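You operate a simulated robot arm through the tools that you are given. There is no shell and no other tool. Be economical: measure what you need, move in short steps, check, and stop when the job is done.

The job below is to be done with a simulated robot arm. You get a single attempt, and the scene is never put back.

## Task
Warm the plate, free the waxed block and wipe the wax off.
Fine: the C on the wax bar, hands off the plate over 60 C; block on the felt pad, cloth back, dial off.

The check looks at the end state, three seconds after you hand in, the way a careful person would. Anything else that was tipped, shoved, dropped, spilled or broken makes it a failure. Flat cloth is picked up by pressing the open fingertips on it (5 to 10 N) and closing them slowly along it; thin cloth reads only 2 to 8 mm in the jaws.

## Robot
A 7-joint arm with a two-finger parallel gripper, fixed in place. Base frame: the origin is at the foot of the arm, x ahead of it, y to its left, z up. Units: cm, degrees, N and s.
With the tool pointing down near the work surface it reaches from about 24 to 62 cm from the base axis. Its first joint turns from -66.0 to 66.0 degrees. Payload 2.6 kg.
The TCP is the grasp point between the finger pads, 3 cm short of the fingertips. In the tool frame z runs along the fingers and y along their closing line. The gripper opens to 9.4 cm. The fingers are 2.8 cm wide and 1 cm thick; the gripper's body (5 by 9.6 cm) begins 5.5 cm behind the TCP.
Orientation is that of the tool frame in the base frame, as [roll, pitch, yaw] about the fixed x, y, z axes, in that order (R = Rz(yaw) Ry(pitch) Rx(roll)). With the fingers straight down and closing along the base's y, the tool's x points along the base's -x, its y along +y and its z along -z.

## Interface
- The arm moves only by the tool send_rows. Its argument "plan" is one flat list of numbers, 6 for each row, row after row: the shift along the tool's x, y, z in mm, then the turn, a rotation vector about the tool's x, y, z in rad. In form: [dx, dy, dz, rx, ry, rz, dx, dy, dz, rx, ry, rz, ...]. A call has 1 to 12 rows; each row is the pose to reach, as a shift and turn from the pose commanded when the call began, along the tool's axes at that moment. "gripper" is the gripper command, from -1 (fully open) to 1 (shut), values between in proportion, set as the call begins (left out, the last holds). Each row takes 0.2 s and may step no farther than 5 cm and 8.6 degrees from the row before; otherwise, or with a gripper value out of range, the whole call is refused. Where a pose cannot be reached the arm comes as near as it can. A force on the tool above 40 N (or 10 N above the force at the start of the call, whichever is more), or a blocked arm, ends the call early, and 0.2 s more pass. The fingers move at their own pace (about 7.2 cm/s each) and stop on an object; they squeeze with about 31 N. The grip force told is the motor's: it shows also when the fingers shut on nothing. Time passes only in rows, and 0.2 s behind the last, so rows that repeat a pose let the fingers close. It gives the time, the measured TCP pose, the force on the tool (base axes), the opening and the grip force at its end, in the units of the frame above (readings bear some noise).
- Cameras (640 x 400 px; columns grow to the right, rows downward): "scene" is fixed at [5.04, 43.64, 57]; the picture's right is [-0.73, -0.69, 0.00], its down [-0.40, 0.42, -0.82] and it looks along [0.56, -0.59, -0.58] (base axes); focal length 345 px, centre (320, 200). "wrist" rides on the gripper at [7.6, 1.4, -10.2] in the tool frame; the picture's right is [-0.18, 0.98, 0.00], its down [-0.75, -0.14, -0.64] and it looks along [-0.63, -0.12, 0.77] (tool axes); focal length 243 px, centre (320, 200). There is no depth. A picture from a camera that has moved, and an enlarged one, comes with that camera's place and axes in the base frame and with its lens. The place of the scene camera against the robot may be out by one fixed shift of up to 1.8 cm in any direction.
- camera(camera): a new picture of that camera. No time passes.
- zoom(camera, box): a new picture of the part [left, top, right, bottom] of that camera's present view, enlarged. No time passes.
- finish_job(): hands the job in; it is judged then, once.

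Work in short steps. Places have to be worked out from the pictures, the camera data and where the tool is seen: move nearer, look again, correct. Check each grasp and each placing, and mend what went wrong. You have 120 turns and 76 pictures in all, those below and enlarged ones among them. Open the gripper and draw the arm clear of the work before you hand the job in, unless the task says otherwise; then end with one line.

The tools are called after "Request:" by a JSON object that holds its "name" and its "arguments". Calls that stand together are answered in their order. send_rows: Moves the arm, as the interface text tells. Its arguments: {"type":"object","properties":{"plan":{"type":"array"},"gripper":{"type":"number"}},"required":["plan"]} The other tools are called the same way: camera (camera) takes a picture; zoom (camera, box) takes an enlarged picture of a part of a camera's view; finish_job () hands the job in.

At the start:

```text
time: 0.0
tool_pos: [42.39, -5.37, 30.19]
tool_rot: [180.0, 0.1, 179.9]
ft_force: [-0.4, 0.6, -0.1]
gripper_width: 9.4
grip_force: 0.1
```

scene: 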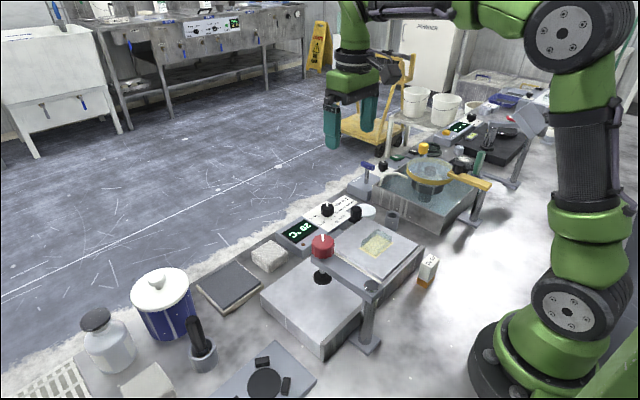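
wrist: 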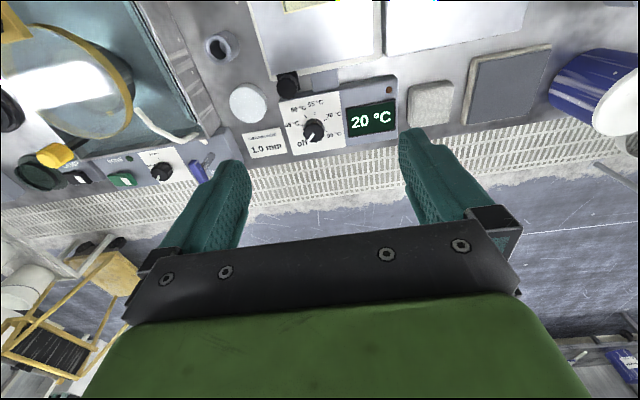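

I start by enlarging the scene's central work area to identify the parts.

Request:
{"name": "zoom", "arguments": {"camera": "scene", "box": [180, 180, 500, 380]}}

Request:
{"name": "zoom", "arguments": {"camera": "wrist", "box": [200, 0, 520, 200]}}

```text
2.00 times, centred on (340, 280) of scene
camera zoom: at [5.04, 43.64, 57.0], right [-0.73, -0.69, 0.0], down [-0.4, 0.42, -0.82], along [0.56, -0.59, -0.58], focal length 690 px, centre (280, 40)
```

zoom: 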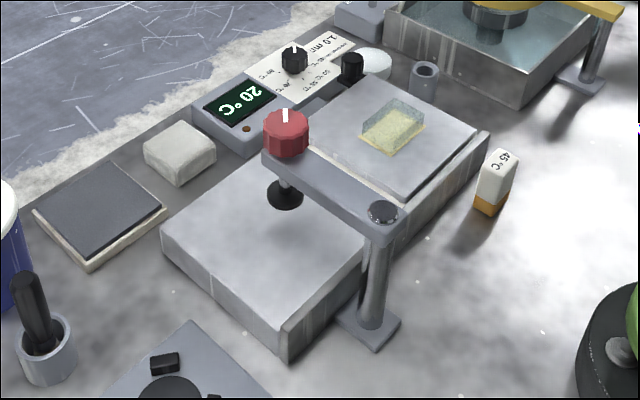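

```text
2.00 times, centred on (360, 100) of wrist
camera zoom: at [34.78, -4.0, 40.44], right [0.18, 0.98, 0.0], down [0.75, -0.14, 0.64], along [0.63, -0.12, -0.77], focal length 485 px, centre (240, 400)
```

zoom: 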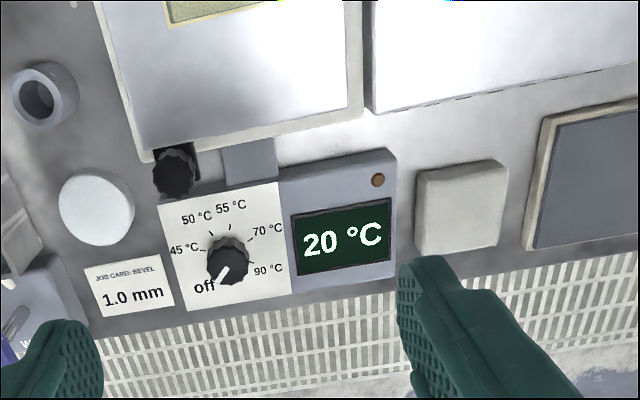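

The dial offers off/45/50/55/70/90, and the bar seems to read 45 °C. I look closer at the bar and the glass block in wax.

Request:
{"name": "zoom", "arguments": {"camera": "scene", "box": [390, 235, 470, 285]}}

Request:
{"name": "zoom", "arguments": {"camera": "scene", "box": [320, 190, 432, 260]}}

Request:
{"name": "zoom", "arguments": {"camera": "scene", "box": [180, 220, 308, 300]}}

```text
8.00 times, centred on (430, 260) of scene
camera zoom: at [5.04, 43.64, 57.0], right [-0.73, -0.69, 0.0], down [-0.4, 0.42, -0.82], along [0.56, -0.59, -0.58], focal length 2761 px, centre (-560, -280)
```

zoom: 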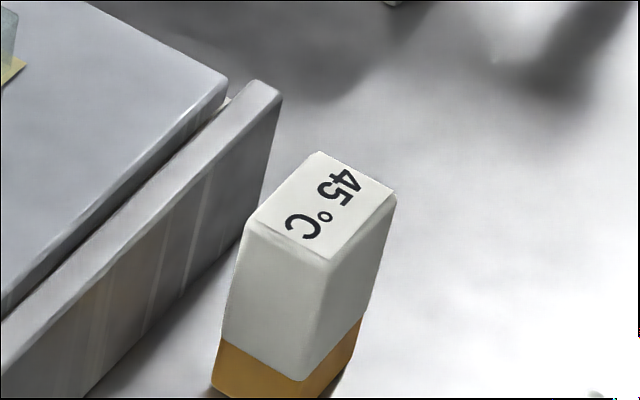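

```text
5.71 times, centred on (376, 225) of scene
camera zoom: at [5.04, 43.64, 57.0], right [-0.73, -0.69, 0.0], down [-0.4, 0.42, -0.82], along [0.56, -0.59, -0.58], focal length 1972 px, centre (0, 57)
```

zoom: 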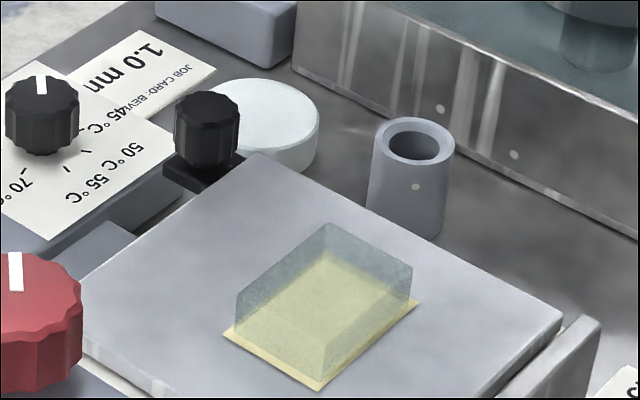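

```text
5.00 times, centred on (244, 260) of scene
camera zoom: at [5.04, 43.64, 57.0], right [-0.73, -0.69, 0.0], down [-0.4, 0.42, -0.82], along [0.56, -0.59, -0.58], focal length 1726 px, centre (700, -100)
```

zoom: 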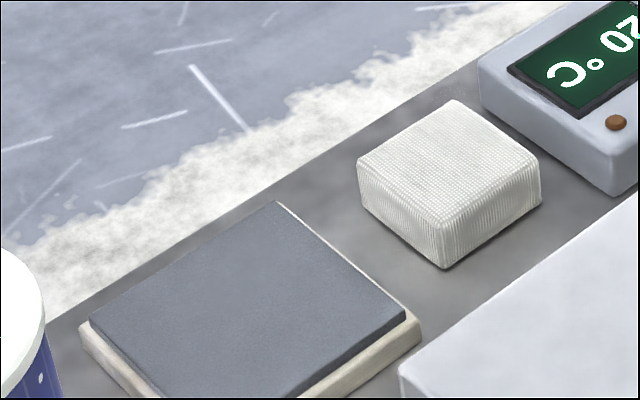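

The bar is marked 45 °C, so that's the dial setting. I move back toward the base to look at the plate from above.

Request:
{"name": "send_rows", "arguments": {"plan": [45, 0, 0, 0, 0, 0, 90, 0, 0, 0, 0, 0, 110, 0, 0, 0, 0, 0, 110, 0, 0, 0, 0, 0]}}

Request:
{"name": "camera", "arguments": {"camera": "wrist"}}

```text
time: 1.0
tool_pos: [31.16, -5.35, 30.23]
tool_rot: [-180.0, 0.0, -180.0]
ft_force: [0.4, -0.4, 0.8]
gripper_width: 9.4
grip_force: 0.2
```

```text
68 pictures are left
camera wrist: at [23.65, -3.98, 40.43], right [0.18, 0.98, 0.0], down [0.75, -0.14, 0.64], along [0.63, -0.12, -0.77], focal length 243 px, centre (320, 200)
```

wrist: 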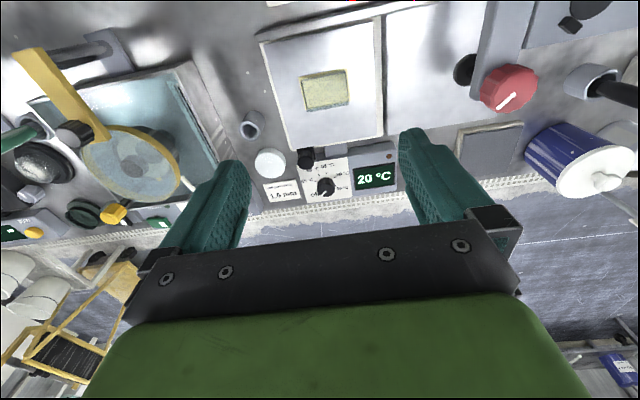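

Request:
{"name": "zoom", "arguments": {"camera": "wrist", "box": [240, 0, 440, 125]}}

```text
3.20 times, centred on (340, 62) of wrist
camera zoom: at [23.65, -3.98, 40.43], right [0.18, 0.98, 0.0], down [0.75, -0.14, 0.64], along [0.63, -0.12, -0.77], focal length 776 px, centre (256, 640)
```

zoom: 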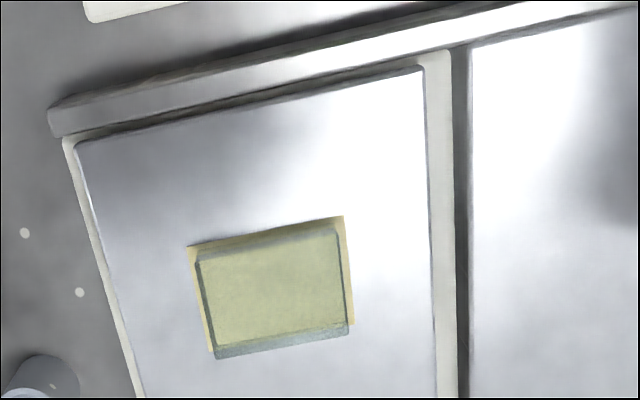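

The wax film lies around x 31–35.5, y −8.4 to −1.9. Now the dial: move above it for a closer look.

Request:
{"name": "send_rows", "arguments": {"plan": [-45, -8, 15, 0, 0, 0, -90, -16, 30, 0, 0, 0, -130, -24, 60, 0, 0, 0, -165, -27, 90, 0, 0, 0, -185, -27, 120, 0, 0, 0, -185, -27, 120, 0, 0, 0]}}

Request:
{"name": "camera", "arguments": {"camera": "wrist"}}

```text
refused: row 3 steps farther than a row can; nothing moved
```

```text
66 pictures are left
camera wrist: at [23.65, -3.98, 40.43], right [0.18, 0.98, 0.0], down [0.75, -0.14, 0.64], along [0.63, -0.12, -0.77], focal length 243 px, centre (320, 200)
```

wrist: 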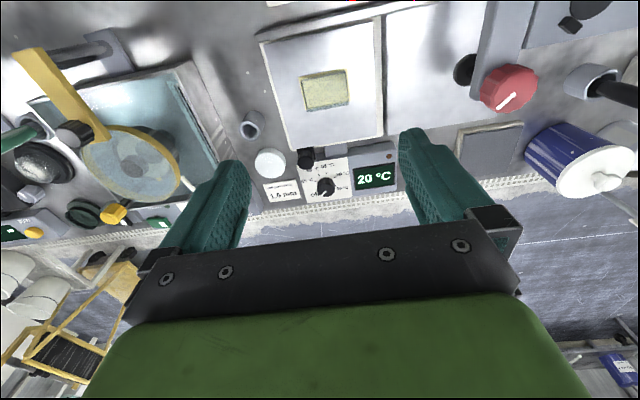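

The call was refused for step length; I repeat it with smaller steps.

Request:
{"name": "send_rows", "arguments": {"plan": [-40, -8, 20, 0, 0, 0, -80, -16, 40, 0, 0, 0, -120, -24, 60, 0, 0, 0, -150, -27, 90, 0, 0, 0, -185, -27, 120, 0, 0, 0, -185, -27, 120, 0, 0, 0]}}

Request:
{"name": "camera", "arguments": {"camera": "wrist"}}

```text
time: 2.4
tool_pos: [49.8, -8.01, 18.2]
tool_rot: [-180.0, 0.0, -180.0]
ft_force: [0.2, 0.0, 0.5]
gripper_width: 9.42
grip_force: 0.0
```

```text
65 pictures are left
camera wrist: at [42.29, -6.69, 28.43], right [0.18, 0.98, 0.0], down [0.75, -0.14, 0.64], along [0.63, -0.12, -0.77], focal length 243 px, centre (320, 200)
```

wrist: 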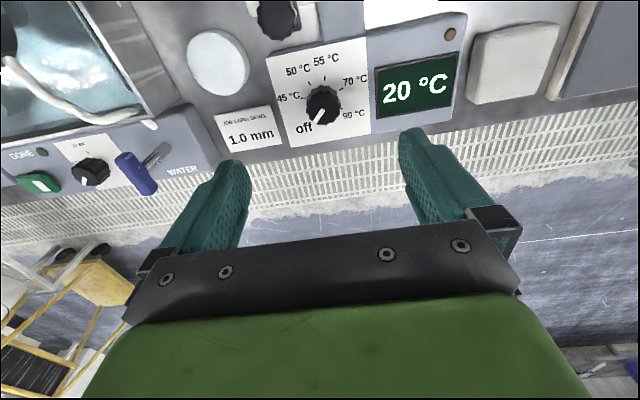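

Request:
{"name": "zoom", "arguments": {"camera": "wrist", "box": [250, 40, 394, 130]}}

```text
4.44 times, centred on (322, 85) of wrist
camera zoom: at [42.29, -6.69, 28.43], right [0.18, 0.98, 0.0], down [0.75, -0.14, 0.64], along [0.63, -0.12, -0.77], focal length 1078 px, centre (311, 711)
```

zoom: 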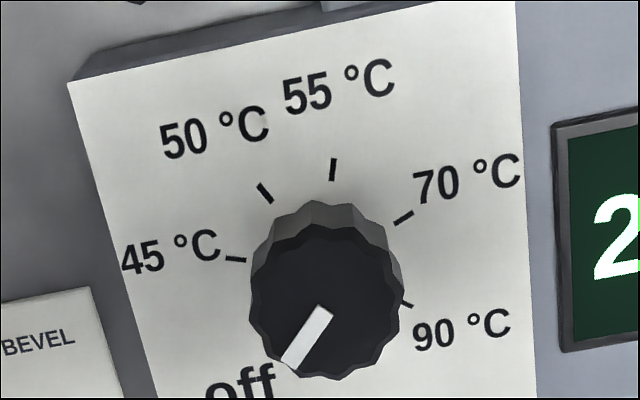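

The knob is about at (50.1, −7.9), diameter about 3 cm, with its pointer about 62° short of the 45 tick. I part-close the fingers and come down around it, stopping with the tips at roughly z 5.

Request:
{"name": "send_rows", "arguments": {"gripper": -0.1, "plan": [-3, 1, 0, 0, 0, 0, -3, 1, 30, 0, 0, 0, -3, 1, 60, 0, 0, 0, -3, 1, 85, 0, 0, 0, -3, 1, 102, 0, 0, 0, -3, 1, 102, 0, 0, 0]}}

Request:
{"name": "camera", "arguments": {"camera": "wrist"}}

Request:
{"name": "zoom", "arguments": {"camera": "scene", "box": [270, 160, 398, 240]}}

```text
time: 3.8
tool_pos: [50.1, -7.89, 8.05]
tool_rot: [-180.0, 0.0, -179.9]
ft_force: [0.7, -0.5, 0.3]
gripper_width: 5.17
grip_force: 0.1
```

```text
63 pictures are left
camera wrist: at [42.5, -6.61, 18.15], right [0.18, 0.98, 0.0], down [0.75, -0.14, 0.64], along [0.63, -0.12, -0.77], focal length 243 px, centre (320, 200)
```

wrist: 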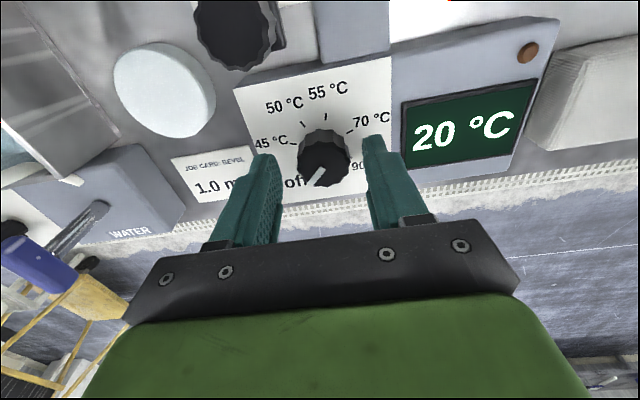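

```text
5.00 times, centred on (334, 200) of scene
camera zoom: at [5.04, 43.64, 57.0], right [-0.73, -0.69, 0.0], down [-0.4, 0.42, -0.82], along [0.56, -0.59, -0.58], focal length 1726 px, centre (250, 200)
```

zoom: 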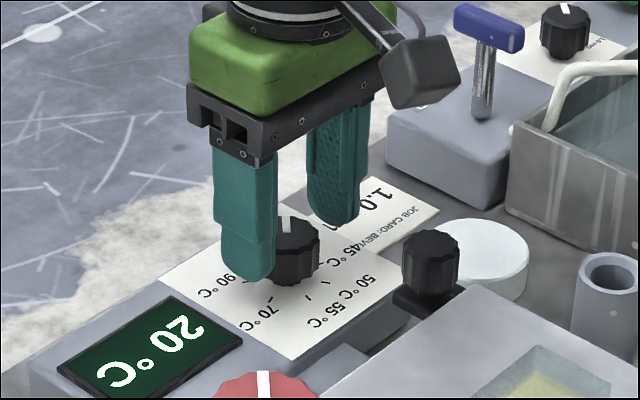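

Knob top is at about z 5.6 and the panel at about 3. I go down 12 mm and close on the knob.

Request:
{"name": "send_rows", "arguments": {"plan": [0, 0, 6, 0, 0, 0, 0, 0, 12, 0, 0, 0, 0, 0, 12, 0, 0, 0]}}

Request:
{"name": "send_rows", "arguments": {"gripper": 1, "plan": [0, 0, 0, 0, 0, 0, 0, 0, 0, 0, 0, 0, 0, 0, 0, 0, 0, 0]}}

```text
time: 4.6
tool_pos: [50.14, -8.08, 6.75]
tool_rot: [-180.0, 0.0, 180.0]
ft_force: [-0.3, -0.1, 0.9]
gripper_width: 5.16
grip_force: 0.1
```

```text
time: 5.4
tool_pos: [50.06, -7.75, 6.8]
tool_rot: [179.7, -0.1, -179.8]
ft_force: [-1.0, 11.1, 0.7]
gripper_width: 3.16
grip_force: 45.1
```

The knob is held (3.16 cm). I turn it clockwise about 62°, easing the side force by 1 mm.

Request:
{"name": "send_rows", "arguments": {"plan": [0, 1, 0, 0, 0, 0.13, 0, 1, 0, 0, 0, 0.27, 0, 1, 0, 0, 0, 0.4, 0, 1, 0, 0, 0, 0.54, 0, 1, 0, 0, 0, 0.67, 0, 1, 0, 0, 0, 0.81, 0, 1, 0, 0, 0, 0.94, 0, 1, 0, 0, 0, 1.08, 0, 1, 0, 0, 0, 1.08]}}

Request:
{"name": "camera", "arguments": {"camera": "wrist"}}

Request:
{"name": "zoom", "arguments": {"camera": "scene", "box": [270, 160, 398, 240]}}

```text
time: 7.4
tool_pos: [50.15, -7.73, 6.81]
tool_rot: [179.9, -0.2, 118.0]
ft_force: [-2.2, 15.6, 1.4]
gripper_width: 3.19
grip_force: 44.3
```

```text
61 pictures are left
camera wrist: at [47.91, -0.44, 17.04], right [0.95, 0.3, 0.0], down [0.23, -0.73, 0.64], along [0.19, -0.61, -0.77], focal length 243 px, centre (320, 200)
```

wrist: 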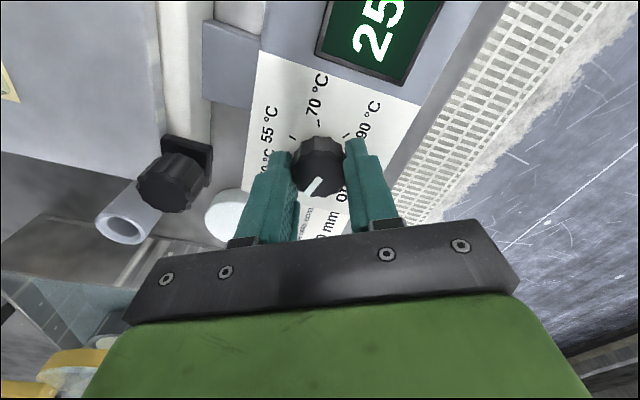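

```text
5.00 times, centred on (334, 200) of scene
camera zoom: at [5.04, 43.64, 57.0], right [-0.73, -0.69, 0.0], down [-0.4, 0.42, -0.82], along [0.56, -0.59, -0.58], focal length 1726 px, centre (250, 200)
```

zoom: 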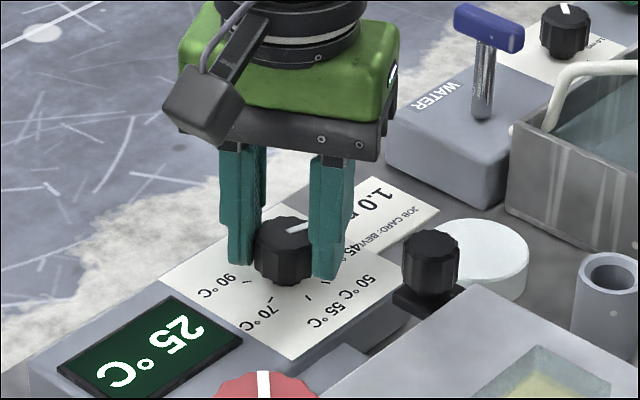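

The display is already rising (25 °C). I release and rise to check the pointer.

Request:
{"name": "send_rows", "arguments": {"gripper": -0.1, "plan": [0, 0, 0, 0, 0, 0, 0, 0, 0, 0, 0, 0, 0, 0, 0, 0, 0, 0, 0, 0, -30, 0, 0, 0, 0, 0, -70, 0, 0, 0, 0, 0, -110, 0, 0, 0, 0, 0, -110, 0, 0, 0]}}

Request:
{"name": "zoom", "arguments": {"camera": "wrist", "box": [200, 0, 456, 160]}}

```text
time: 9.0
tool_pos: [50.1, -8.0, 17.92]
tool_rot: [-180.0, 0.0, 118.0]
ft_force: [0.8, 0.2, 0.6]
gripper_width: 5.14
grip_force: 0.1
```

```text
2.50 times, centred on (328, 80) of wrist
camera zoom: at [47.87, -0.59, 28.09], right [0.95, 0.3, 0.0], down [0.23, -0.73, 0.64], along [0.19, -0.61, -0.77], focal length 606 px, centre (300, 500)
```

zoom: 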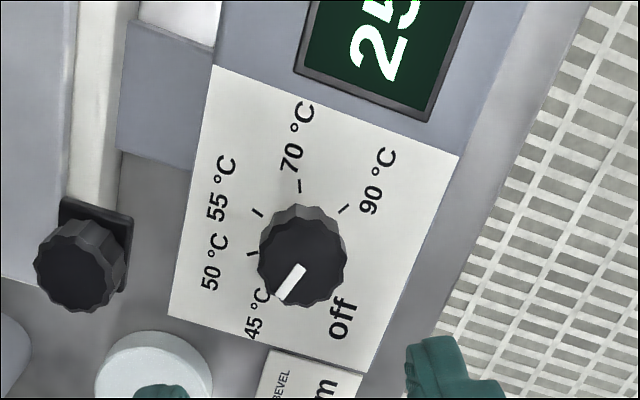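

The pointer is on the 45 tick. Now I turn the wrist back, open and move above the block, watching the temperature.

Request:
{"name": "send_rows", "arguments": {"gripper": -1, "plan": [13, -17, 0, 0, 0, -0.135, 26, -34, 0, 0, 0, -0.27, 39, -51, 0, 0, 0, -0.405, 52, -67, 0, 0, 0, -0.54, 65, -84, 0, 0, 0, -0.675, 78, -101, 0, 0, 0, -0.81, 91, -118, 0, 0, 0, -0.945, 104, -135, 0, 0, 0, -1.082, 104, -135, 0, 0, 0, -1.082]}}

Request:
{"name": "camera", "arguments": {"camera": "wrist"}}

```text
time: 11.0
tool_pos: [33.25, -5.06, 17.67]
tool_rot: [179.9, 0.0, -179.8]
ft_force: [-1.4, 0.2, 0.8]
gripper_width: 9.41
grip_force: 0.1
```

```text
58 pictures are left
camera wrist: at [25.71, -3.76, 27.98], right [0.18, 0.98, 0.0], down [0.75, -0.14, 0.64], along [0.63, -0.12, -0.77], focal length 243 px, centre (320, 200)
```

wrist: 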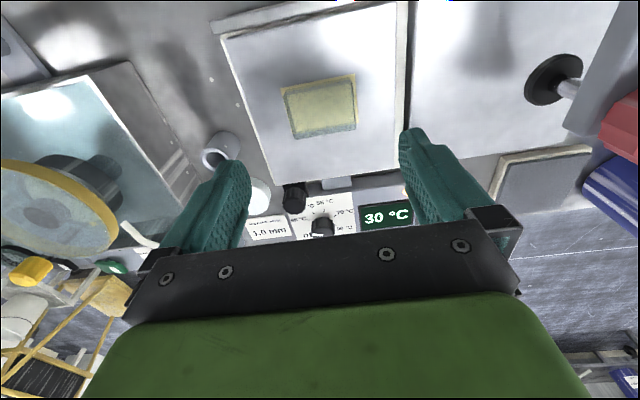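

30 °C and rising. Enlarging the block for its position.

Request:
{"name": "zoom", "arguments": {"camera": "wrist", "box": [250, 50, 410, 150]}}

```text
4.00 times, centred on (330, 100) of wrist
camera zoom: at [25.71, -3.76, 27.98], right [0.18, 0.98, 0.0], down [0.75, -0.14, 0.64], along [0.63, -0.12, -0.77], focal length 970 px, centre (280, 600)
```

zoom: 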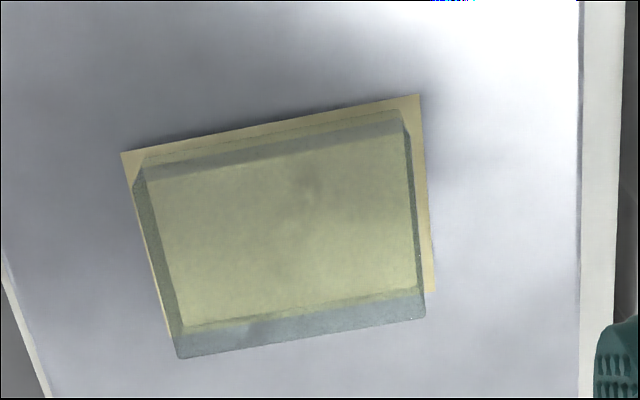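

The plate top is at about z 5.5, block centre about (33.0, −5.1), roughly 5.6 × 3.9 cm. I lower the open fingers around the block and wait as it warms.

Request:
{"name": "send_rows", "arguments": {"plan": [1, 0, 30, 0, 0, 0, 1, 0, 60, 0, 0, 0, 1, 0, 75, 0, 0, 0, 1, 0, 83, 0, 0, 0, 1, 0, 83, 0, 0, 0, 1, 0, 83, 0, 0, 0, 1, 0, 83, 0, 0, 0, 1, 0, 83, 0, 0, 0, 1, 0, 83, 0, 0, 0, 1, 0, 83, 0, 0, 0, 1, 0, 83, 0, 0, 0, 1, 0, 83, 0, 0, 0]}}

Request:
{"name": "send_rows", "arguments": {"plan": [0, 0, 0, 0, 0, 0, 0, 0, 0, 0, 0, 0, 0, 0, 0, 0, 0, 0, 0, 0, 0, 0, 0, 0, 0, 0, 0, 0, 0, 0, 0, 0, 0, 0, 0, 0, 0, 0, 0, 0, 0, 0, 0, 0, 0, 0, 0, 0, 0, 0, 0, 0, 0, 0, 0, 0, 0, 0, 0, 0, 0, 0, 0, 0, 0, 0, 0, 0, 0, 0, 0, 0]}}

Request:
{"name": "camera", "arguments": {"camera": "wrist"}}

Request:
{"name": "camera", "arguments": {"camera": "scene"}}

```text
time: 13.6
tool_pos: [33.21, -5.1, 9.49]
tool_rot: [179.9, -0.1, -179.9]
ft_force: [-0.1, 0.6, -0.3]
gripper_width: 9.4
grip_force: 0.1
```

```text
time: 16.2
tool_pos: [33.21, -4.99, 9.46]
tool_rot: [179.9, 0.0, -179.9]
ft_force: [0.3, -0.2, 0.0]
gripper_width: 9.42
grip_force: 0.0
```

```text
56 pictures are left
camera wrist: at [25.67, -3.68, 19.72], right [0.18, 0.98, 0.0], down [0.75, -0.14, 0.64], along [0.63, -0.12, -0.77], focal length 243 px, centre (320, 200)
```

wrist: 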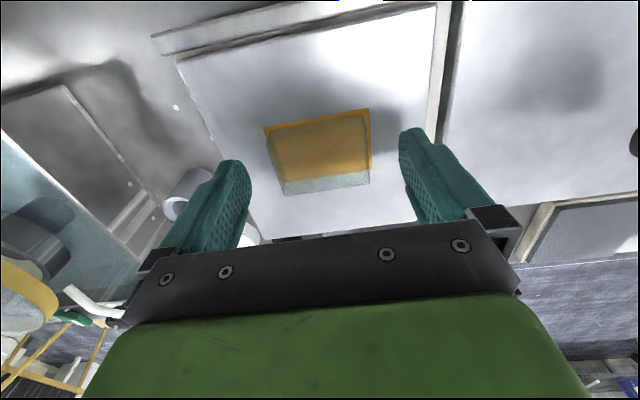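

```text
55 pictures are left
```

scene: 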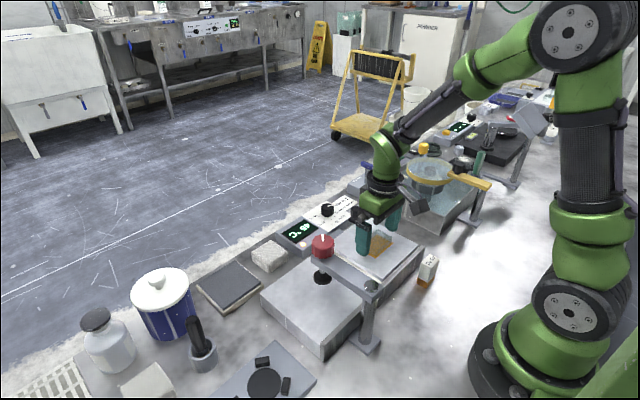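

The wax has turned amber; checking the display.

Request:
{"name": "zoom", "arguments": {"camera": "scene", "box": [280, 190, 440, 290]}}

```text
4.00 times, centred on (360, 240) of scene
camera zoom: at [5.04, 43.64, 57.0], right [-0.73, -0.69, 0.0], down [-0.4, 0.42, -0.82], along [0.56, -0.59, -0.58], focal length 1381 px, centre (160, 40)
```

zoom: 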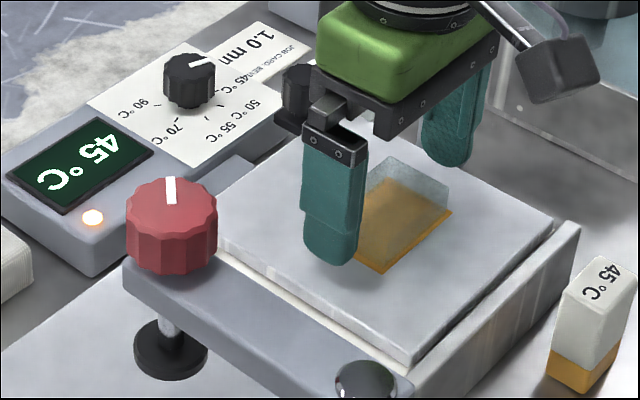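

45 °C with the ready lamp lit and the wax amber. I go 3 mm lower and close on the block.

Request:
{"name": "send_rows", "arguments": {"plan": [1, 0, 3, 0, 0, 0, 1, 0, 3, 0, 0, 0]}}

Request:
{"name": "send_rows", "arguments": {"gripper": 1, "plan": [0, 0, 0, 0, 0, 0, 0, 0, 0, 0, 0, 0, 0, 0, 0, 0, 0, 0, 0, 0, 0, 0, 0, 0]}}

Request:
{"name": "camera", "arguments": {"camera": "wrist"}}

```text
time: 16.8
tool_pos: [33.11, -4.92, 9.16]
tool_rot: [-180.0, 0.0, -179.9]
ft_force: [0.2, -0.5, 0.2]
gripper_width: 9.41
grip_force: 0.0
```

```text
time: 17.8
tool_pos: [33.22, -5.05, 9.25]
tool_rot: [-180.0, 0.0, -179.9]
ft_force: [-1.0, -0.2, 0.8]
gripper_width: 5.72
grip_force: 30.8
```

```text
53 pictures are left
camera wrist: at [25.56, -3.69, 19.43], right [0.18, 0.98, 0.0], down [0.75, -0.14, 0.64], along [0.63, -0.12, -0.77], focal length 243 px, centre (320, 200)
```

wrist: 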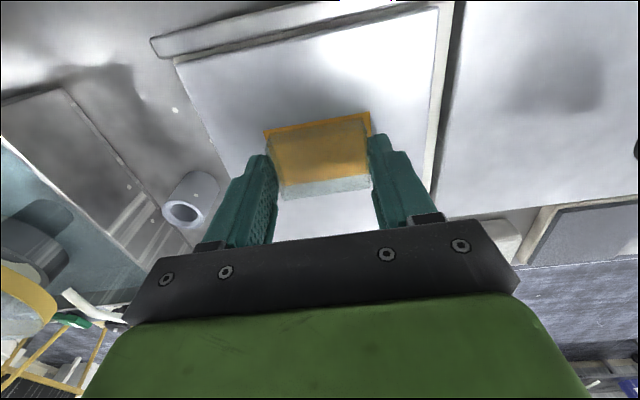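

The block is gripped (5.72 cm). I lift it slowly, watching the force.

Request:
{"name": "send_rows", "arguments": {"plan": [0, 0, -1, 0, 0, 0, 0, 0, -3, 0, 0, 0, 0, 0, -6, 0, 0, 0, 0, 0, -12, 0, 0, 0, 0, 0, -25, 0, 0, 0, 0, 0, -50, 0, 0, 0, 0, 0, -50, 0, 0, 0]}}

Request:
{"name": "camera", "arguments": {"camera": "wrist"}}

Request:
{"name": "zoom", "arguments": {"camera": "scene", "box": [280, 170, 440, 270]}}

```text
time: 19.4
tool_pos: [33.14, -5.11, 14.12]
tool_rot: [179.9, 0.0, -179.9]
ft_force: [0.4, 0.3, -0.6]
gripper_width: 5.73
grip_force: 31.4
```

```text
52 pictures are left
camera wrist: at [25.58, -3.74, 24.48], right [0.18, 0.98, 0.0], down [0.75, -0.14, 0.64], along [0.63, -0.12, -0.77], focal length 243 px, centre (320, 200)
```

wrist: 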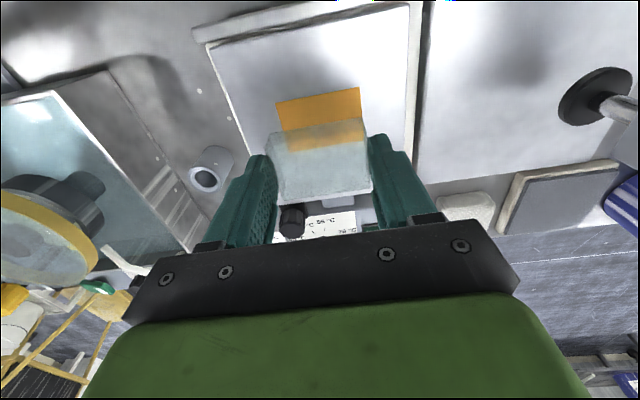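

```text
4.00 times, centred on (360, 220) of scene
camera zoom: at [5.04, 43.64, 57.0], right [-0.73, -0.69, 0.0], down [-0.4, 0.42, -0.82], along [0.56, -0.59, -0.58], focal length 1381 px, centre (160, 120)
```

zoom: 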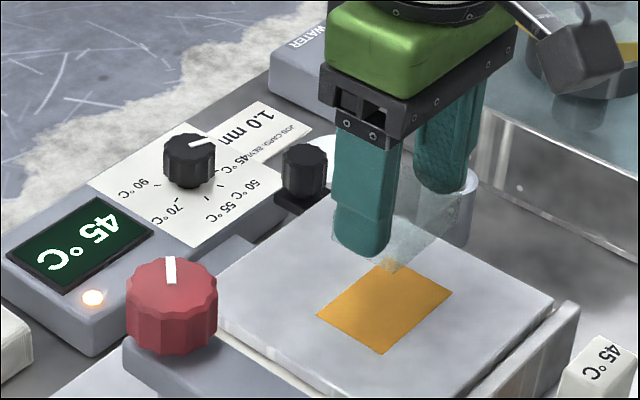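

The block is free, with its wax film left on the plate. I carry it high, round past the press, to look at the felt pad.

Request:
{"name": "send_rows", "arguments": {"plan": [-20, 0, -40, 0, 0, 0, -60, 0, -65, 0, 0, 0, -100, 20, -80, 0, 0, 0, -125, 55, -80, 0, 0, 0, -139, 100, -80, 0, 0, 0, -139, 145, -80, 0, 0, 0, -139, 191, -80, 0, 0, 0, -139, 191, -80, 0, 0, 0]}}

Request:
{"name": "camera", "arguments": {"camera": "wrist"}}

```text
time: 21.2
tool_pos: [47.1, 14.2, 22.23]
tool_rot: [179.9, 0.1, -179.9]
ft_force: [-0.5, 0.5, -0.7]
gripper_width: 5.71
grip_force: 31.0
```

```text
50 pictures are left
camera wrist: at [39.46, 15.54, 32.49], right [0.18, 0.98, 0.0], down [0.75, -0.14, 0.64], along [0.63, -0.12, -0.77], focal length 243 px, centre (320, 200)
```

wrist: 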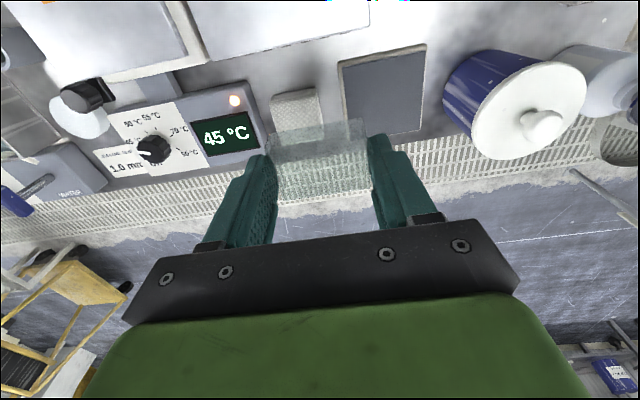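

The felt's centre is about (50.4, 21.4), 9 cm across, top at about z 2; the jar lid's edge is near y 28.5. I move over (50.2, 20.8) and go down to just above contact.

Request:
{"name": "send_rows", "arguments": {"plan": [-15, 33, 0, 0, 0, 0, -31, 66, 0, 0, 0, 0, -31, 66, 40, 0, 0, 0, -31, 66, 80, 0, 0, 0, -31, 66, 120, 0, 0, 0, -31, 66, 150, 0, 0, 0, -31, 66, 150, 0, 0, 0]}}

Request:
{"name": "camera", "arguments": {"camera": "wrist"}}

Request:
{"name": "zoom", "arguments": {"camera": "scene", "box": [160, 200, 320, 300]}}

```text
time: 22.8
tool_pos: [49.98, 20.57, 7.37]
tool_rot: [180.0, 0.1, -180.0]
ft_force: [-0.2, 0.1, -1.6]
gripper_width: 5.71
grip_force: 30.5
```

```text
49 pictures are left
camera wrist: at [42.5, 21.96, 17.51], right [0.18, 0.98, 0.0], down [0.75, -0.14, 0.64], along [0.63, -0.12, -0.77], focal length 243 px, centre (320, 200)
```

wrist: 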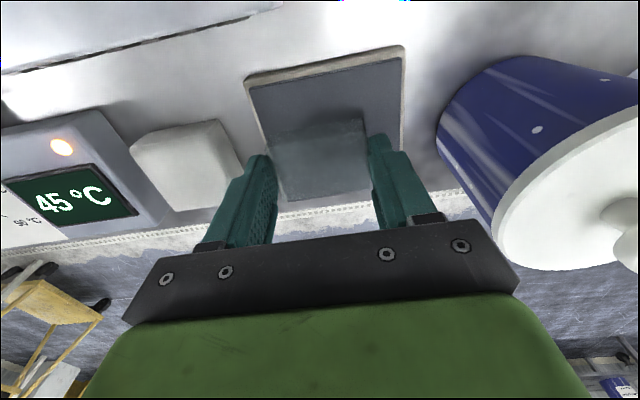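

```text
4.00 times, centred on (240, 250) of scene
camera zoom: at [5.04, 43.64, 57.0], right [-0.73, -0.69, 0.0], down [-0.4, 0.42, -0.82], along [0.56, -0.59, -0.58], focal length 1381 px, centre (640, 0)
```

zoom: 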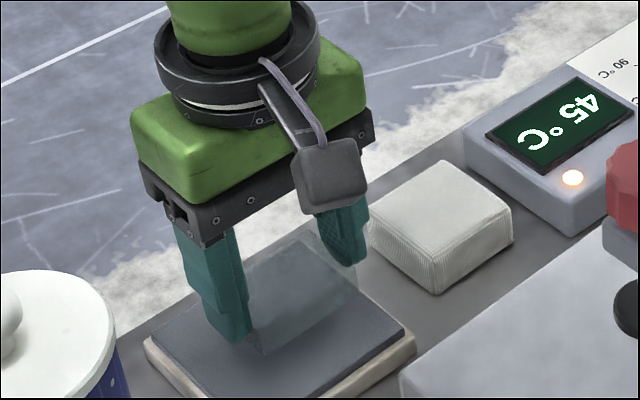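

Good alignment above the felt. I lower in small steps until contact.

Request:
{"name": "send_rows", "arguments": {"plan": [0, 0, 4, 0, 0, 0, 0, 0, 8, 0, 0, 0, 0, 0, 10, 0, 0, 0, 0, 0, 12, 0, 0, 0, 0, 0, 12, 0, 0, 0]}}

Request:
{"name": "send_rows", "arguments": {"plan": [0, 0, 2, 0, 0, 0, 0, 0, 2, 0, 0, 0]}}

```text
time: 24.0
tool_pos: [50.05, 20.71, 5.91]
tool_rot: [180.0, 0.1, -180.0]
ft_force: [0.0, 0.9, -2.1]
gripper_width: 5.73
grip_force: 30.8
```

```text
time: 24.6
tool_pos: [50.06, 20.66, 6.06]
tool_rot: [179.9, 0.3, -180.0]
ft_force: [-8.2, -3.8, 18.7]
gripper_width: 5.74
grip_force: 30.9
```

Contact (18.7 N). I back off 1 mm and open to about 7.5 cm.

Request:
{"name": "send_rows", "arguments": {"plan": [0, 0, -1.5, 0, 0, 0, 0, 0, -1.5, 0, 0, 0]}}

Request:
{"name": "send_rows", "arguments": {"gripper": -0.6, "plan": [0, 0, 0, 0, 0, 0, 0, 0, 0, 0, 0, 0, 0, 0, 0, 0, 0, 0]}}

Request:
{"name": "send_rows", "arguments": {"plan": [0, 0, -15, 0, 0, 0, 0, 0, -50, 0, 0, 0, 0, -30, -90, 0, 0, 0, 0, -60, -120, 0, 0, 0, 0, -100, -130, 0, 0, 0, 0, -100, -130, 0, 0, 0]}}

Request:
{"name": "camera", "arguments": {"camera": "wrist"}}

Request:
{"name": "zoom", "arguments": {"camera": "scene", "box": [160, 200, 320, 300]}}

```text
time: 25.2
tool_pos: [50.17, 20.72, 6.06]
tool_rot: [180.0, 0.1, -179.9]
ft_force: [-0.9, -0.7, 9.0]
gripper_width: 5.75
grip_force: 30.7
```

```text
time: 26.0
tool_pos: [49.99, 20.67, 5.98]
tool_rot: [-179.9, 0.0, -179.9]
ft_force: [-0.1, 0.1, -0.8]
gripper_width: 7.5
grip_force: 0.0
```

```text
time: 27.4
tool_pos: [49.99, 10.57, 19.09]
tool_rot: [180.0, 0.0, -180.0]
ft_force: [-0.3, 0.7, 0.8]
gripper_width: 7.53
grip_force: 0.1
```

```text
47 pictures are left
camera wrist: at [42.35, 11.92, 29.27], right [0.18, 0.98, 0.0], down [0.75, -0.14, 0.64], along [0.63, -0.12, -0.77], focal length 243 px, centre (320, 200)
```

wrist: 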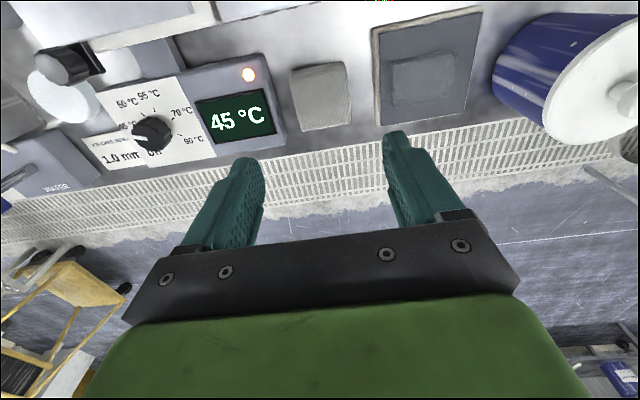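

```text
4.00 times, centred on (240, 250) of scene
camera zoom: at [5.04, 43.64, 57.0], right [-0.73, -0.69, 0.0], down [-0.4, 0.42, -0.82], along [0.56, -0.59, -0.58], focal length 1381 px, centre (640, 0)
```

zoom: 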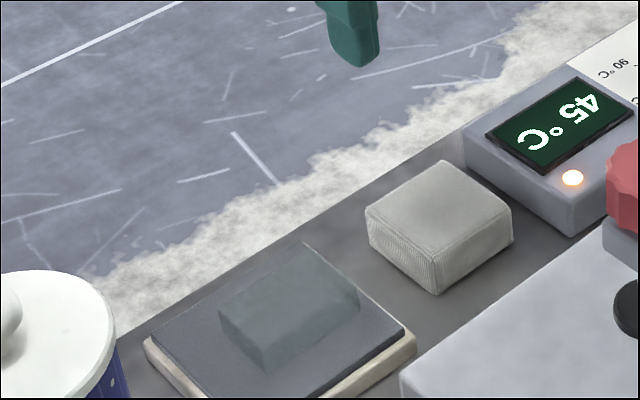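

The block sits well on the felt. Cloth pad centre is about (50.1, 10.4), about 5.4 cm wide in y, top about z 2.9. I narrow to 7 cm and come down above it.

Request:
{"name": "send_rows", "arguments": {"gripper": -0.49, "plan": [0, -1.5, 40, 0, 0, 0, 0, -1.5, 80, 0, 0, 0, 0, -1.5, 115, 0, 0, 0, 0, -1.5, 115, 0, 0, 0]}}

Request:
{"name": "camera", "arguments": {"camera": "wrist"}}

Request:
{"name": "zoom", "arguments": {"camera": "scene", "box": [200, 180, 360, 280]}}

```text
time: 28.4
tool_pos: [50.02, 10.5, 7.68]
tool_rot: [180.0, 0.0, -179.9]
ft_force: [0.3, 1.2, 0.3]
gripper_width: 6.99
grip_force: 0.0
```

```text
45 pictures are left
camera wrist: at [42.47, 11.81, 17.82], right [0.18, 0.98, 0.0], down [0.75, -0.14, 0.64], along [0.63, -0.12, -0.77], focal length 243 px, centre (320, 200)
```

wrist: 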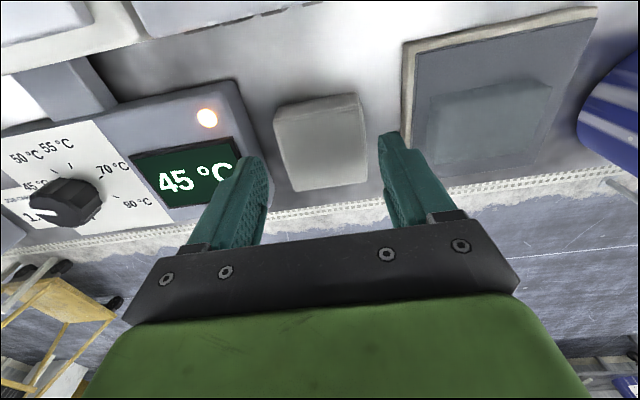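

```text
4.00 times, centred on (280, 230) of scene
camera zoom: at [5.04, 43.64, 57.0], right [-0.73, -0.69, 0.0], down [-0.4, 0.42, -0.82], along [0.56, -0.59, -0.58], focal length 1381 px, centre (480, 80)
```

zoom: 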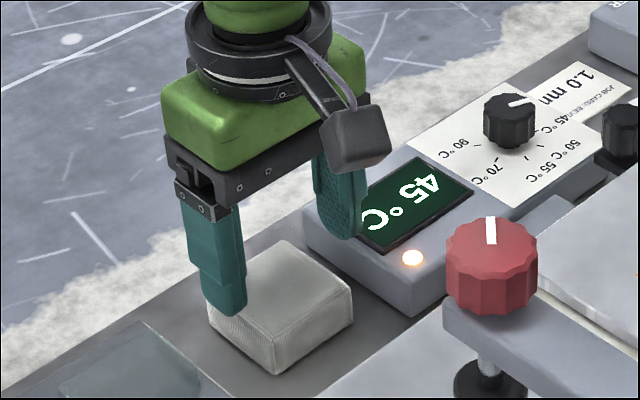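

The pad is centred between the fingers. I go down to tip height about 1.7 and close.

Request:
{"name": "send_rows", "arguments": {"plan": [-2, 0, 15, 0, 0, 0, -2, 0, 30, 0, 0, 0, -2, 0, 30, 0, 0, 0]}}

Request:
{"name": "send_rows", "arguments": {"gripper": 1, "plan": [0, 0, 0, 0, 0, 0, 0, 0, 0, 0, 0, 0, 0, 0, 0, 0, 0, 0, 0, 0, 0, 0, 0, 0]}}

Request:
{"name": "camera", "arguments": {"camera": "wrist"}}

```text
time: 29.2
tool_pos: [50.3, 10.48, 4.49]
tool_rot: [-180.0, 0.0, -179.8]
ft_force: [-0.8, 0.1, -0.6]
gripper_width: 7.0
grip_force: 0.1
```

```text
time: 30.2
tool_pos: [50.28, 10.45, 4.47]
tool_rot: [180.0, 0.0, -179.9]
ft_force: [-0.9, 0.1, 0.6]
gripper_width: 6.08
grip_force: 31.0
```

```text
43 pictures are left
camera wrist: at [42.72, 11.83, 14.73], right [0.18, 0.98, 0.0], down [0.75, -0.14, 0.64], along [0.63, -0.12, -0.77], focal length 243 px, centre (320, 200)
```

wrist: 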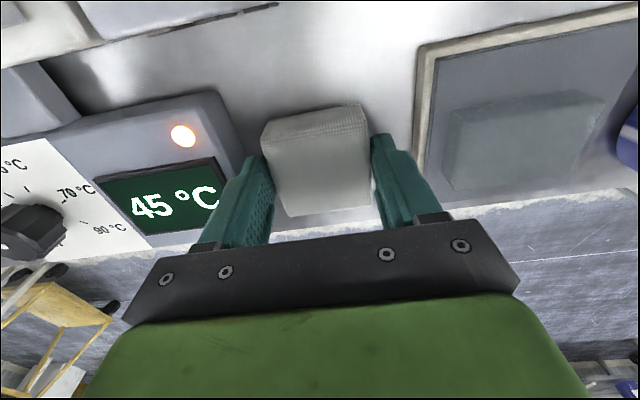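

The pad is held rigidly (6.08 cm); its home is (50.28, 10.45, 4.47). I lift it and carry it high over to the plate.

Request:
{"name": "send_rows", "arguments": {"plan": [0, 0, -20, 0, 0, 0, 0, 0, -60, 0, 0, 0, 0, 0, -105, 0, 0, 0, 0, -25, -145, 0, 0, 0, 10, -70, -155, 0, 0, 0, 30, -115, -155, 0, 0, 0, 65, -145, -155, 0, 0, 0, 105, -155, -145, 0, 0, 0, 145, -155, -125, 0, 0, 0, 171, -155, -100, 0, 0, 0, 171, -155, -90, 0, 0, 0, 171, -155, -90, 0, 0, 0]}}

Request:
{"name": "camera", "arguments": {"camera": "wrist"}}

Request:
{"name": "zoom", "arguments": {"camera": "scene", "box": [280, 160, 440, 260]}}

```text
time: 32.8
tool_pos: [33.27, -4.99, 13.35]
tool_rot: [-179.9, 0.1, -179.9]
ft_force: [0.3, 0.2, -0.5]
gripper_width: 6.08
grip_force: 30.8
```

```text
42 pictures are left
camera wrist: at [25.72, -3.7, 23.64], right [0.18, 0.98, 0.0], down [0.75, -0.14, 0.64], along [0.63, -0.12, -0.77], focal length 243 px, centre (320, 200)
```

wrist: 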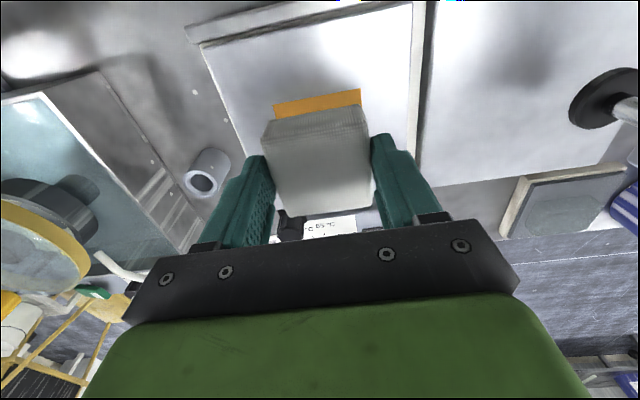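

```text
4.00 times, centred on (360, 210) of scene
camera zoom: at [5.04, 43.64, 57.0], right [-0.73, -0.69, 0.0], down [-0.4, 0.42, -0.82], along [0.56, -0.59, -0.58], focal length 1381 px, centre (160, 160)
```

zoom: 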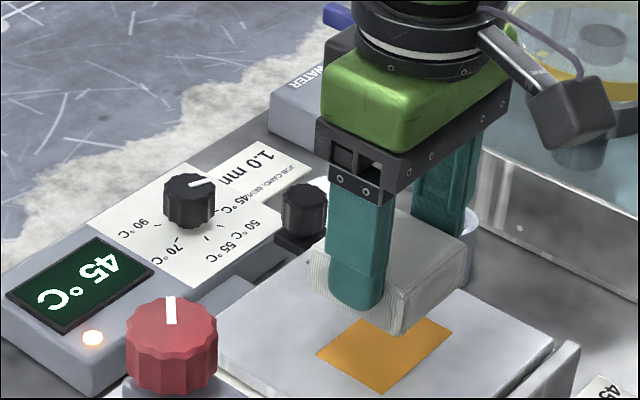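

The pad's face hangs below the fingertips over the film. I lower in steps to contact.

Request:
{"name": "send_rows", "arguments": {"plan": [0, 0, 15, 0, 0, 0, 0, 0, 28, 0, 0, 0, 0, 0, 28, 0, 0, 0]}}

Request:
{"name": "send_rows", "arguments": {"plan": [0, 0, 2, 0, 0, 0, 0, 0, 4, 0, 0, 0, 0, 0, 4, 0, 0, 0]}}

```text
time: 33.6
tool_pos: [33.25, -5.01, 10.63]
tool_rot: [-180.0, 0.0, 180.0]
ft_force: [0.2, -0.2, -0.3]
gripper_width: 6.08
grip_force: 30.8
```

```text
time: 34.4
tool_pos: [33.26, -4.98, 10.21]
tool_rot: [-179.9, 0.0, -179.9]
ft_force: [-0.2, -0.5, -0.5]
gripper_width: 6.09
grip_force: 31.1
```

No contact yet at 10.2; continuing in 2 mm steps.

Request:
{"name": "send_rows", "arguments": {"plan": [0, 0, 2, 0, 0, 0, 0, 0, 2, 0, 0, 0]}}

Request:
{"name": "send_rows", "arguments": {"plan": [0, 0, 2, 0, 0, 0, 0, 0, 2, 0, 0, 0]}}

```text
time: 35.0
tool_pos: [33.41, -5.04, 10.03]
tool_rot: [-180.0, 0.0, -179.9]
ft_force: [0.7, 0.3, 0.0]
gripper_width: 6.08
grip_force: 30.9
```

```text
time: 35.6
tool_pos: [33.31, -5.07, 9.72]
tool_rot: [180.0, 0.0, -179.8]
ft_force: [-0.4, 0.2, -0.4]
gripper_width: 6.05
grip_force: 31.2
```

Request:
{"name": "zoom", "arguments": {"camera": "scene", "box": [320, 190, 432, 260]}}

```text
5.71 times, centred on (376, 225) of scene
camera zoom: at [5.04, 43.64, 57.0], right [-0.73, -0.69, 0.0], down [-0.4, 0.42, -0.82], along [0.56, -0.59, -0.58], focal length 1972 px, centre (0, 57)
```

zoom: 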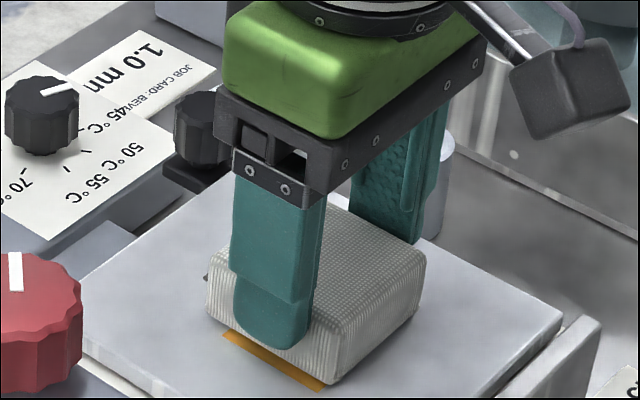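

The pad is very near the plate, only a hair above it. Two more millimetre steps.

Request:
{"name": "send_rows", "arguments": {"plan": [0, 0, 1.5, 0, 0, 0, 0, 0, 1.5, 0, 0, 0]}}

Request:
{"name": "send_rows", "arguments": {"plan": [0, 0, 1.5, 0, 0, 0, 0, 0, 1.5, 0, 0, 0]}}

```text
time: 36.2
tool_pos: [33.21, -4.95, 9.7]
tool_rot: [-180.0, 0.1, -179.9]
ft_force: [-1.1, 0.0, 1.6]
gripper_width: 6.09
grip_force: 31.0
```

```text
time: 36.8
tool_pos: [33.27, -5.01, 9.65]
tool_rot: [180.0, 0.1, 180.0]
ft_force: [-10.7, 1.7, 31.0]
gripper_width: 6.09
grip_force: 31.3
```

Contact (31 N, a bit firm). I ease 1 mm and sweep back and forth over the film.

Request:
{"name": "send_rows", "arguments": {"plan": [0, 0, -1, 0, 0, 0, -10, 0, -1, 0, 0, 0, -20, 0, -1, 0, 0, 0, -10, 0, -1, 0, 0, 0, 0, 0, -1, 0, 0, 0, 10, 0, -1, 0, 0, 0, 18, 0, -1, 0, 0, 0, 10, 0, -1, 0, 0, 0, 0, 0, -1, 0, 0, 0]}}

Request:
{"name": "zoom", "arguments": {"camera": "scene", "box": [320, 190, 432, 260]}}

```text
time: 38.8
tool_pos: [33.21, -5.08, 9.75]
tool_rot: [180.0, -0.1, 180.0]
ft_force: [-7.5, -1.1, 13.4]
gripper_width: 6.08
grip_force: 31.0
```

```text
5.71 times, centred on (376, 225) of scene
camera zoom: at [5.03, 43.64, 57.0], right [-0.73, -0.69, 0.0], down [-0.4, 0.42, -0.82], along [0.56, -0.59, -0.58], focal length 1972 px, centre (0, 57)
```

zoom: 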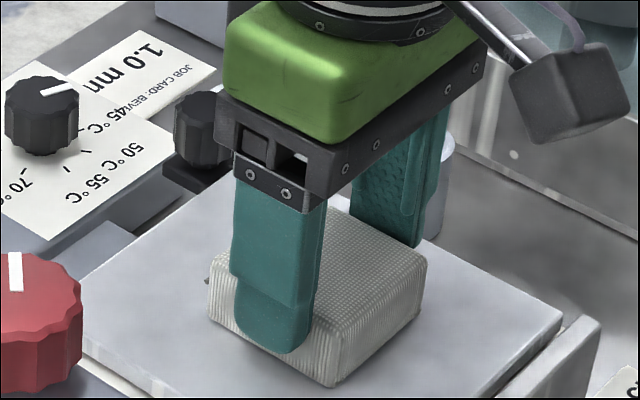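

The exposed wax strip is gone. One sweep along y too, then lift to check.

Request:
{"name": "send_rows", "arguments": {"plan": [0, 10, 0, 0, 0, 0, 0, 20, 0, 0, 0, 0, 0, 10, 0, 0, 0, 0, 0, 0, 0, 0, 0, 0, 0, -10, 0, 0, 0, 0, 0, -20, 0, 0, 0, 0, 0, -10, 0, 0, 0, 0, 0, 0, 0, 0, 0, 0, 0, 0, -10, 0, 0, 0, 0, 0, -45, 0, 0, 0, 0, 0, -80, 0, 0, 0, 0, 0, -80, 0, 0, 0]}}

Request:
{"name": "camera", "arguments": {"camera": "wrist"}}

Request:
{"name": "zoom", "arguments": {"camera": "scene", "box": [280, 160, 440, 260]}}

```text
time: 41.4
tool_pos: [33.12, -5.02, 17.83]
tool_rot: [180.0, 0.0, -179.9]
ft_force: [0.0, -0.2, -0.8]
gripper_width: 6.08
grip_force: 31.1
```

```text
38 pictures are left
camera wrist: at [25.61, -3.59, 27.98], right [0.18, 0.98, 0.0], down [0.75, -0.14, 0.64], along [0.63, -0.12, -0.77], focal length 243 px, centre (320, 200)
```

wrist: 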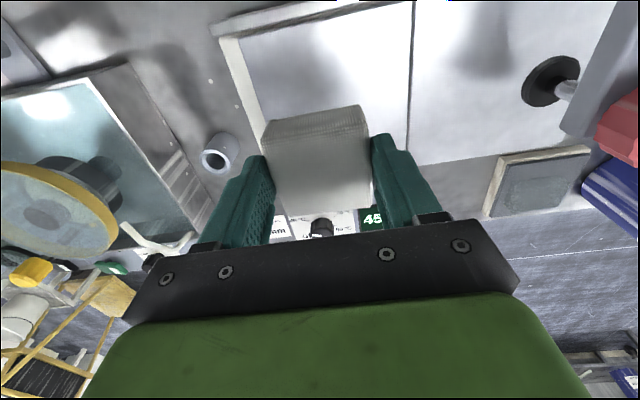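

```text
4.00 times, centred on (360, 210) of scene
camera zoom: at [5.04, 43.64, 57.0], right [-0.73, -0.69, 0.0], down [-0.4, 0.42, -0.82], along [0.56, -0.59, -0.58], focal length 1381 px, centre (160, 160)
```

zoom: 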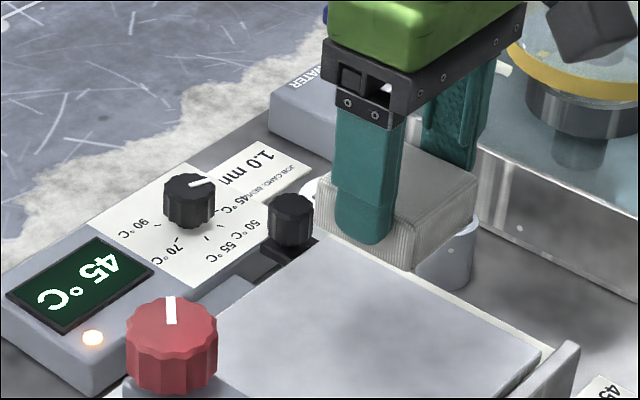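

The wax is gone, but the plate's edges look different from before: the plate may have slid. I check closely.

Request:
{"name": "zoom", "arguments": {"camera": "wrist", "box": [190, 0, 450, 162]}}

Request:
{"name": "zoom", "arguments": {"camera": "scene", "box": [240, 180, 480, 330]}}

```text
2.46 times, centred on (320, 81) of wrist
camera zoom: at [25.61, -3.59, 27.98], right [0.18, 0.98, 0.0], down [0.75, -0.14, 0.64], along [0.63, -0.12, -0.77], focal length 597 px, centre (320, 493)
```

zoom: 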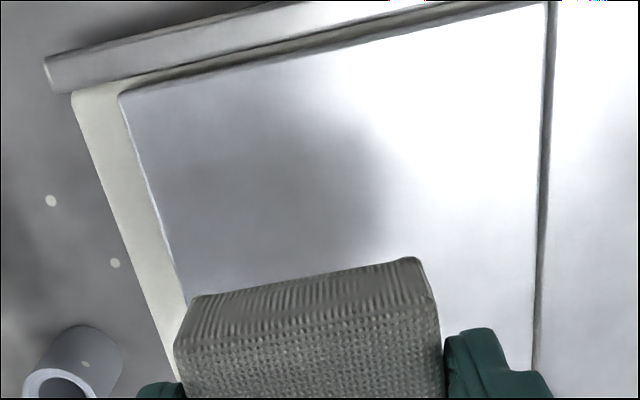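

```text
2.67 times, centred on (360, 255) of scene
camera zoom: at [5.04, 43.64, 57.0], right [-0.73, -0.69, 0.0], down [-0.4, 0.42, -0.82], along [0.56, -0.59, -0.58], focal length 920 px, centre (213, 53)
```

zoom: 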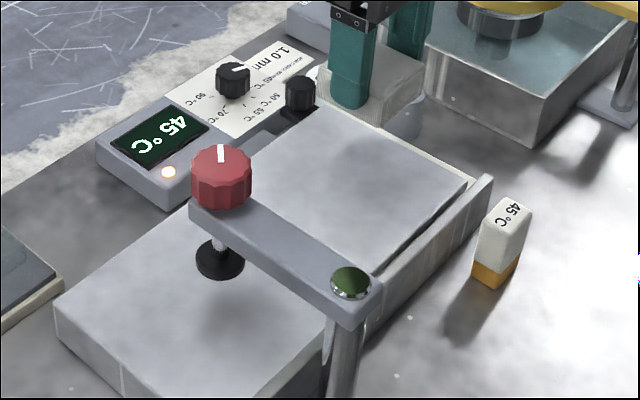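

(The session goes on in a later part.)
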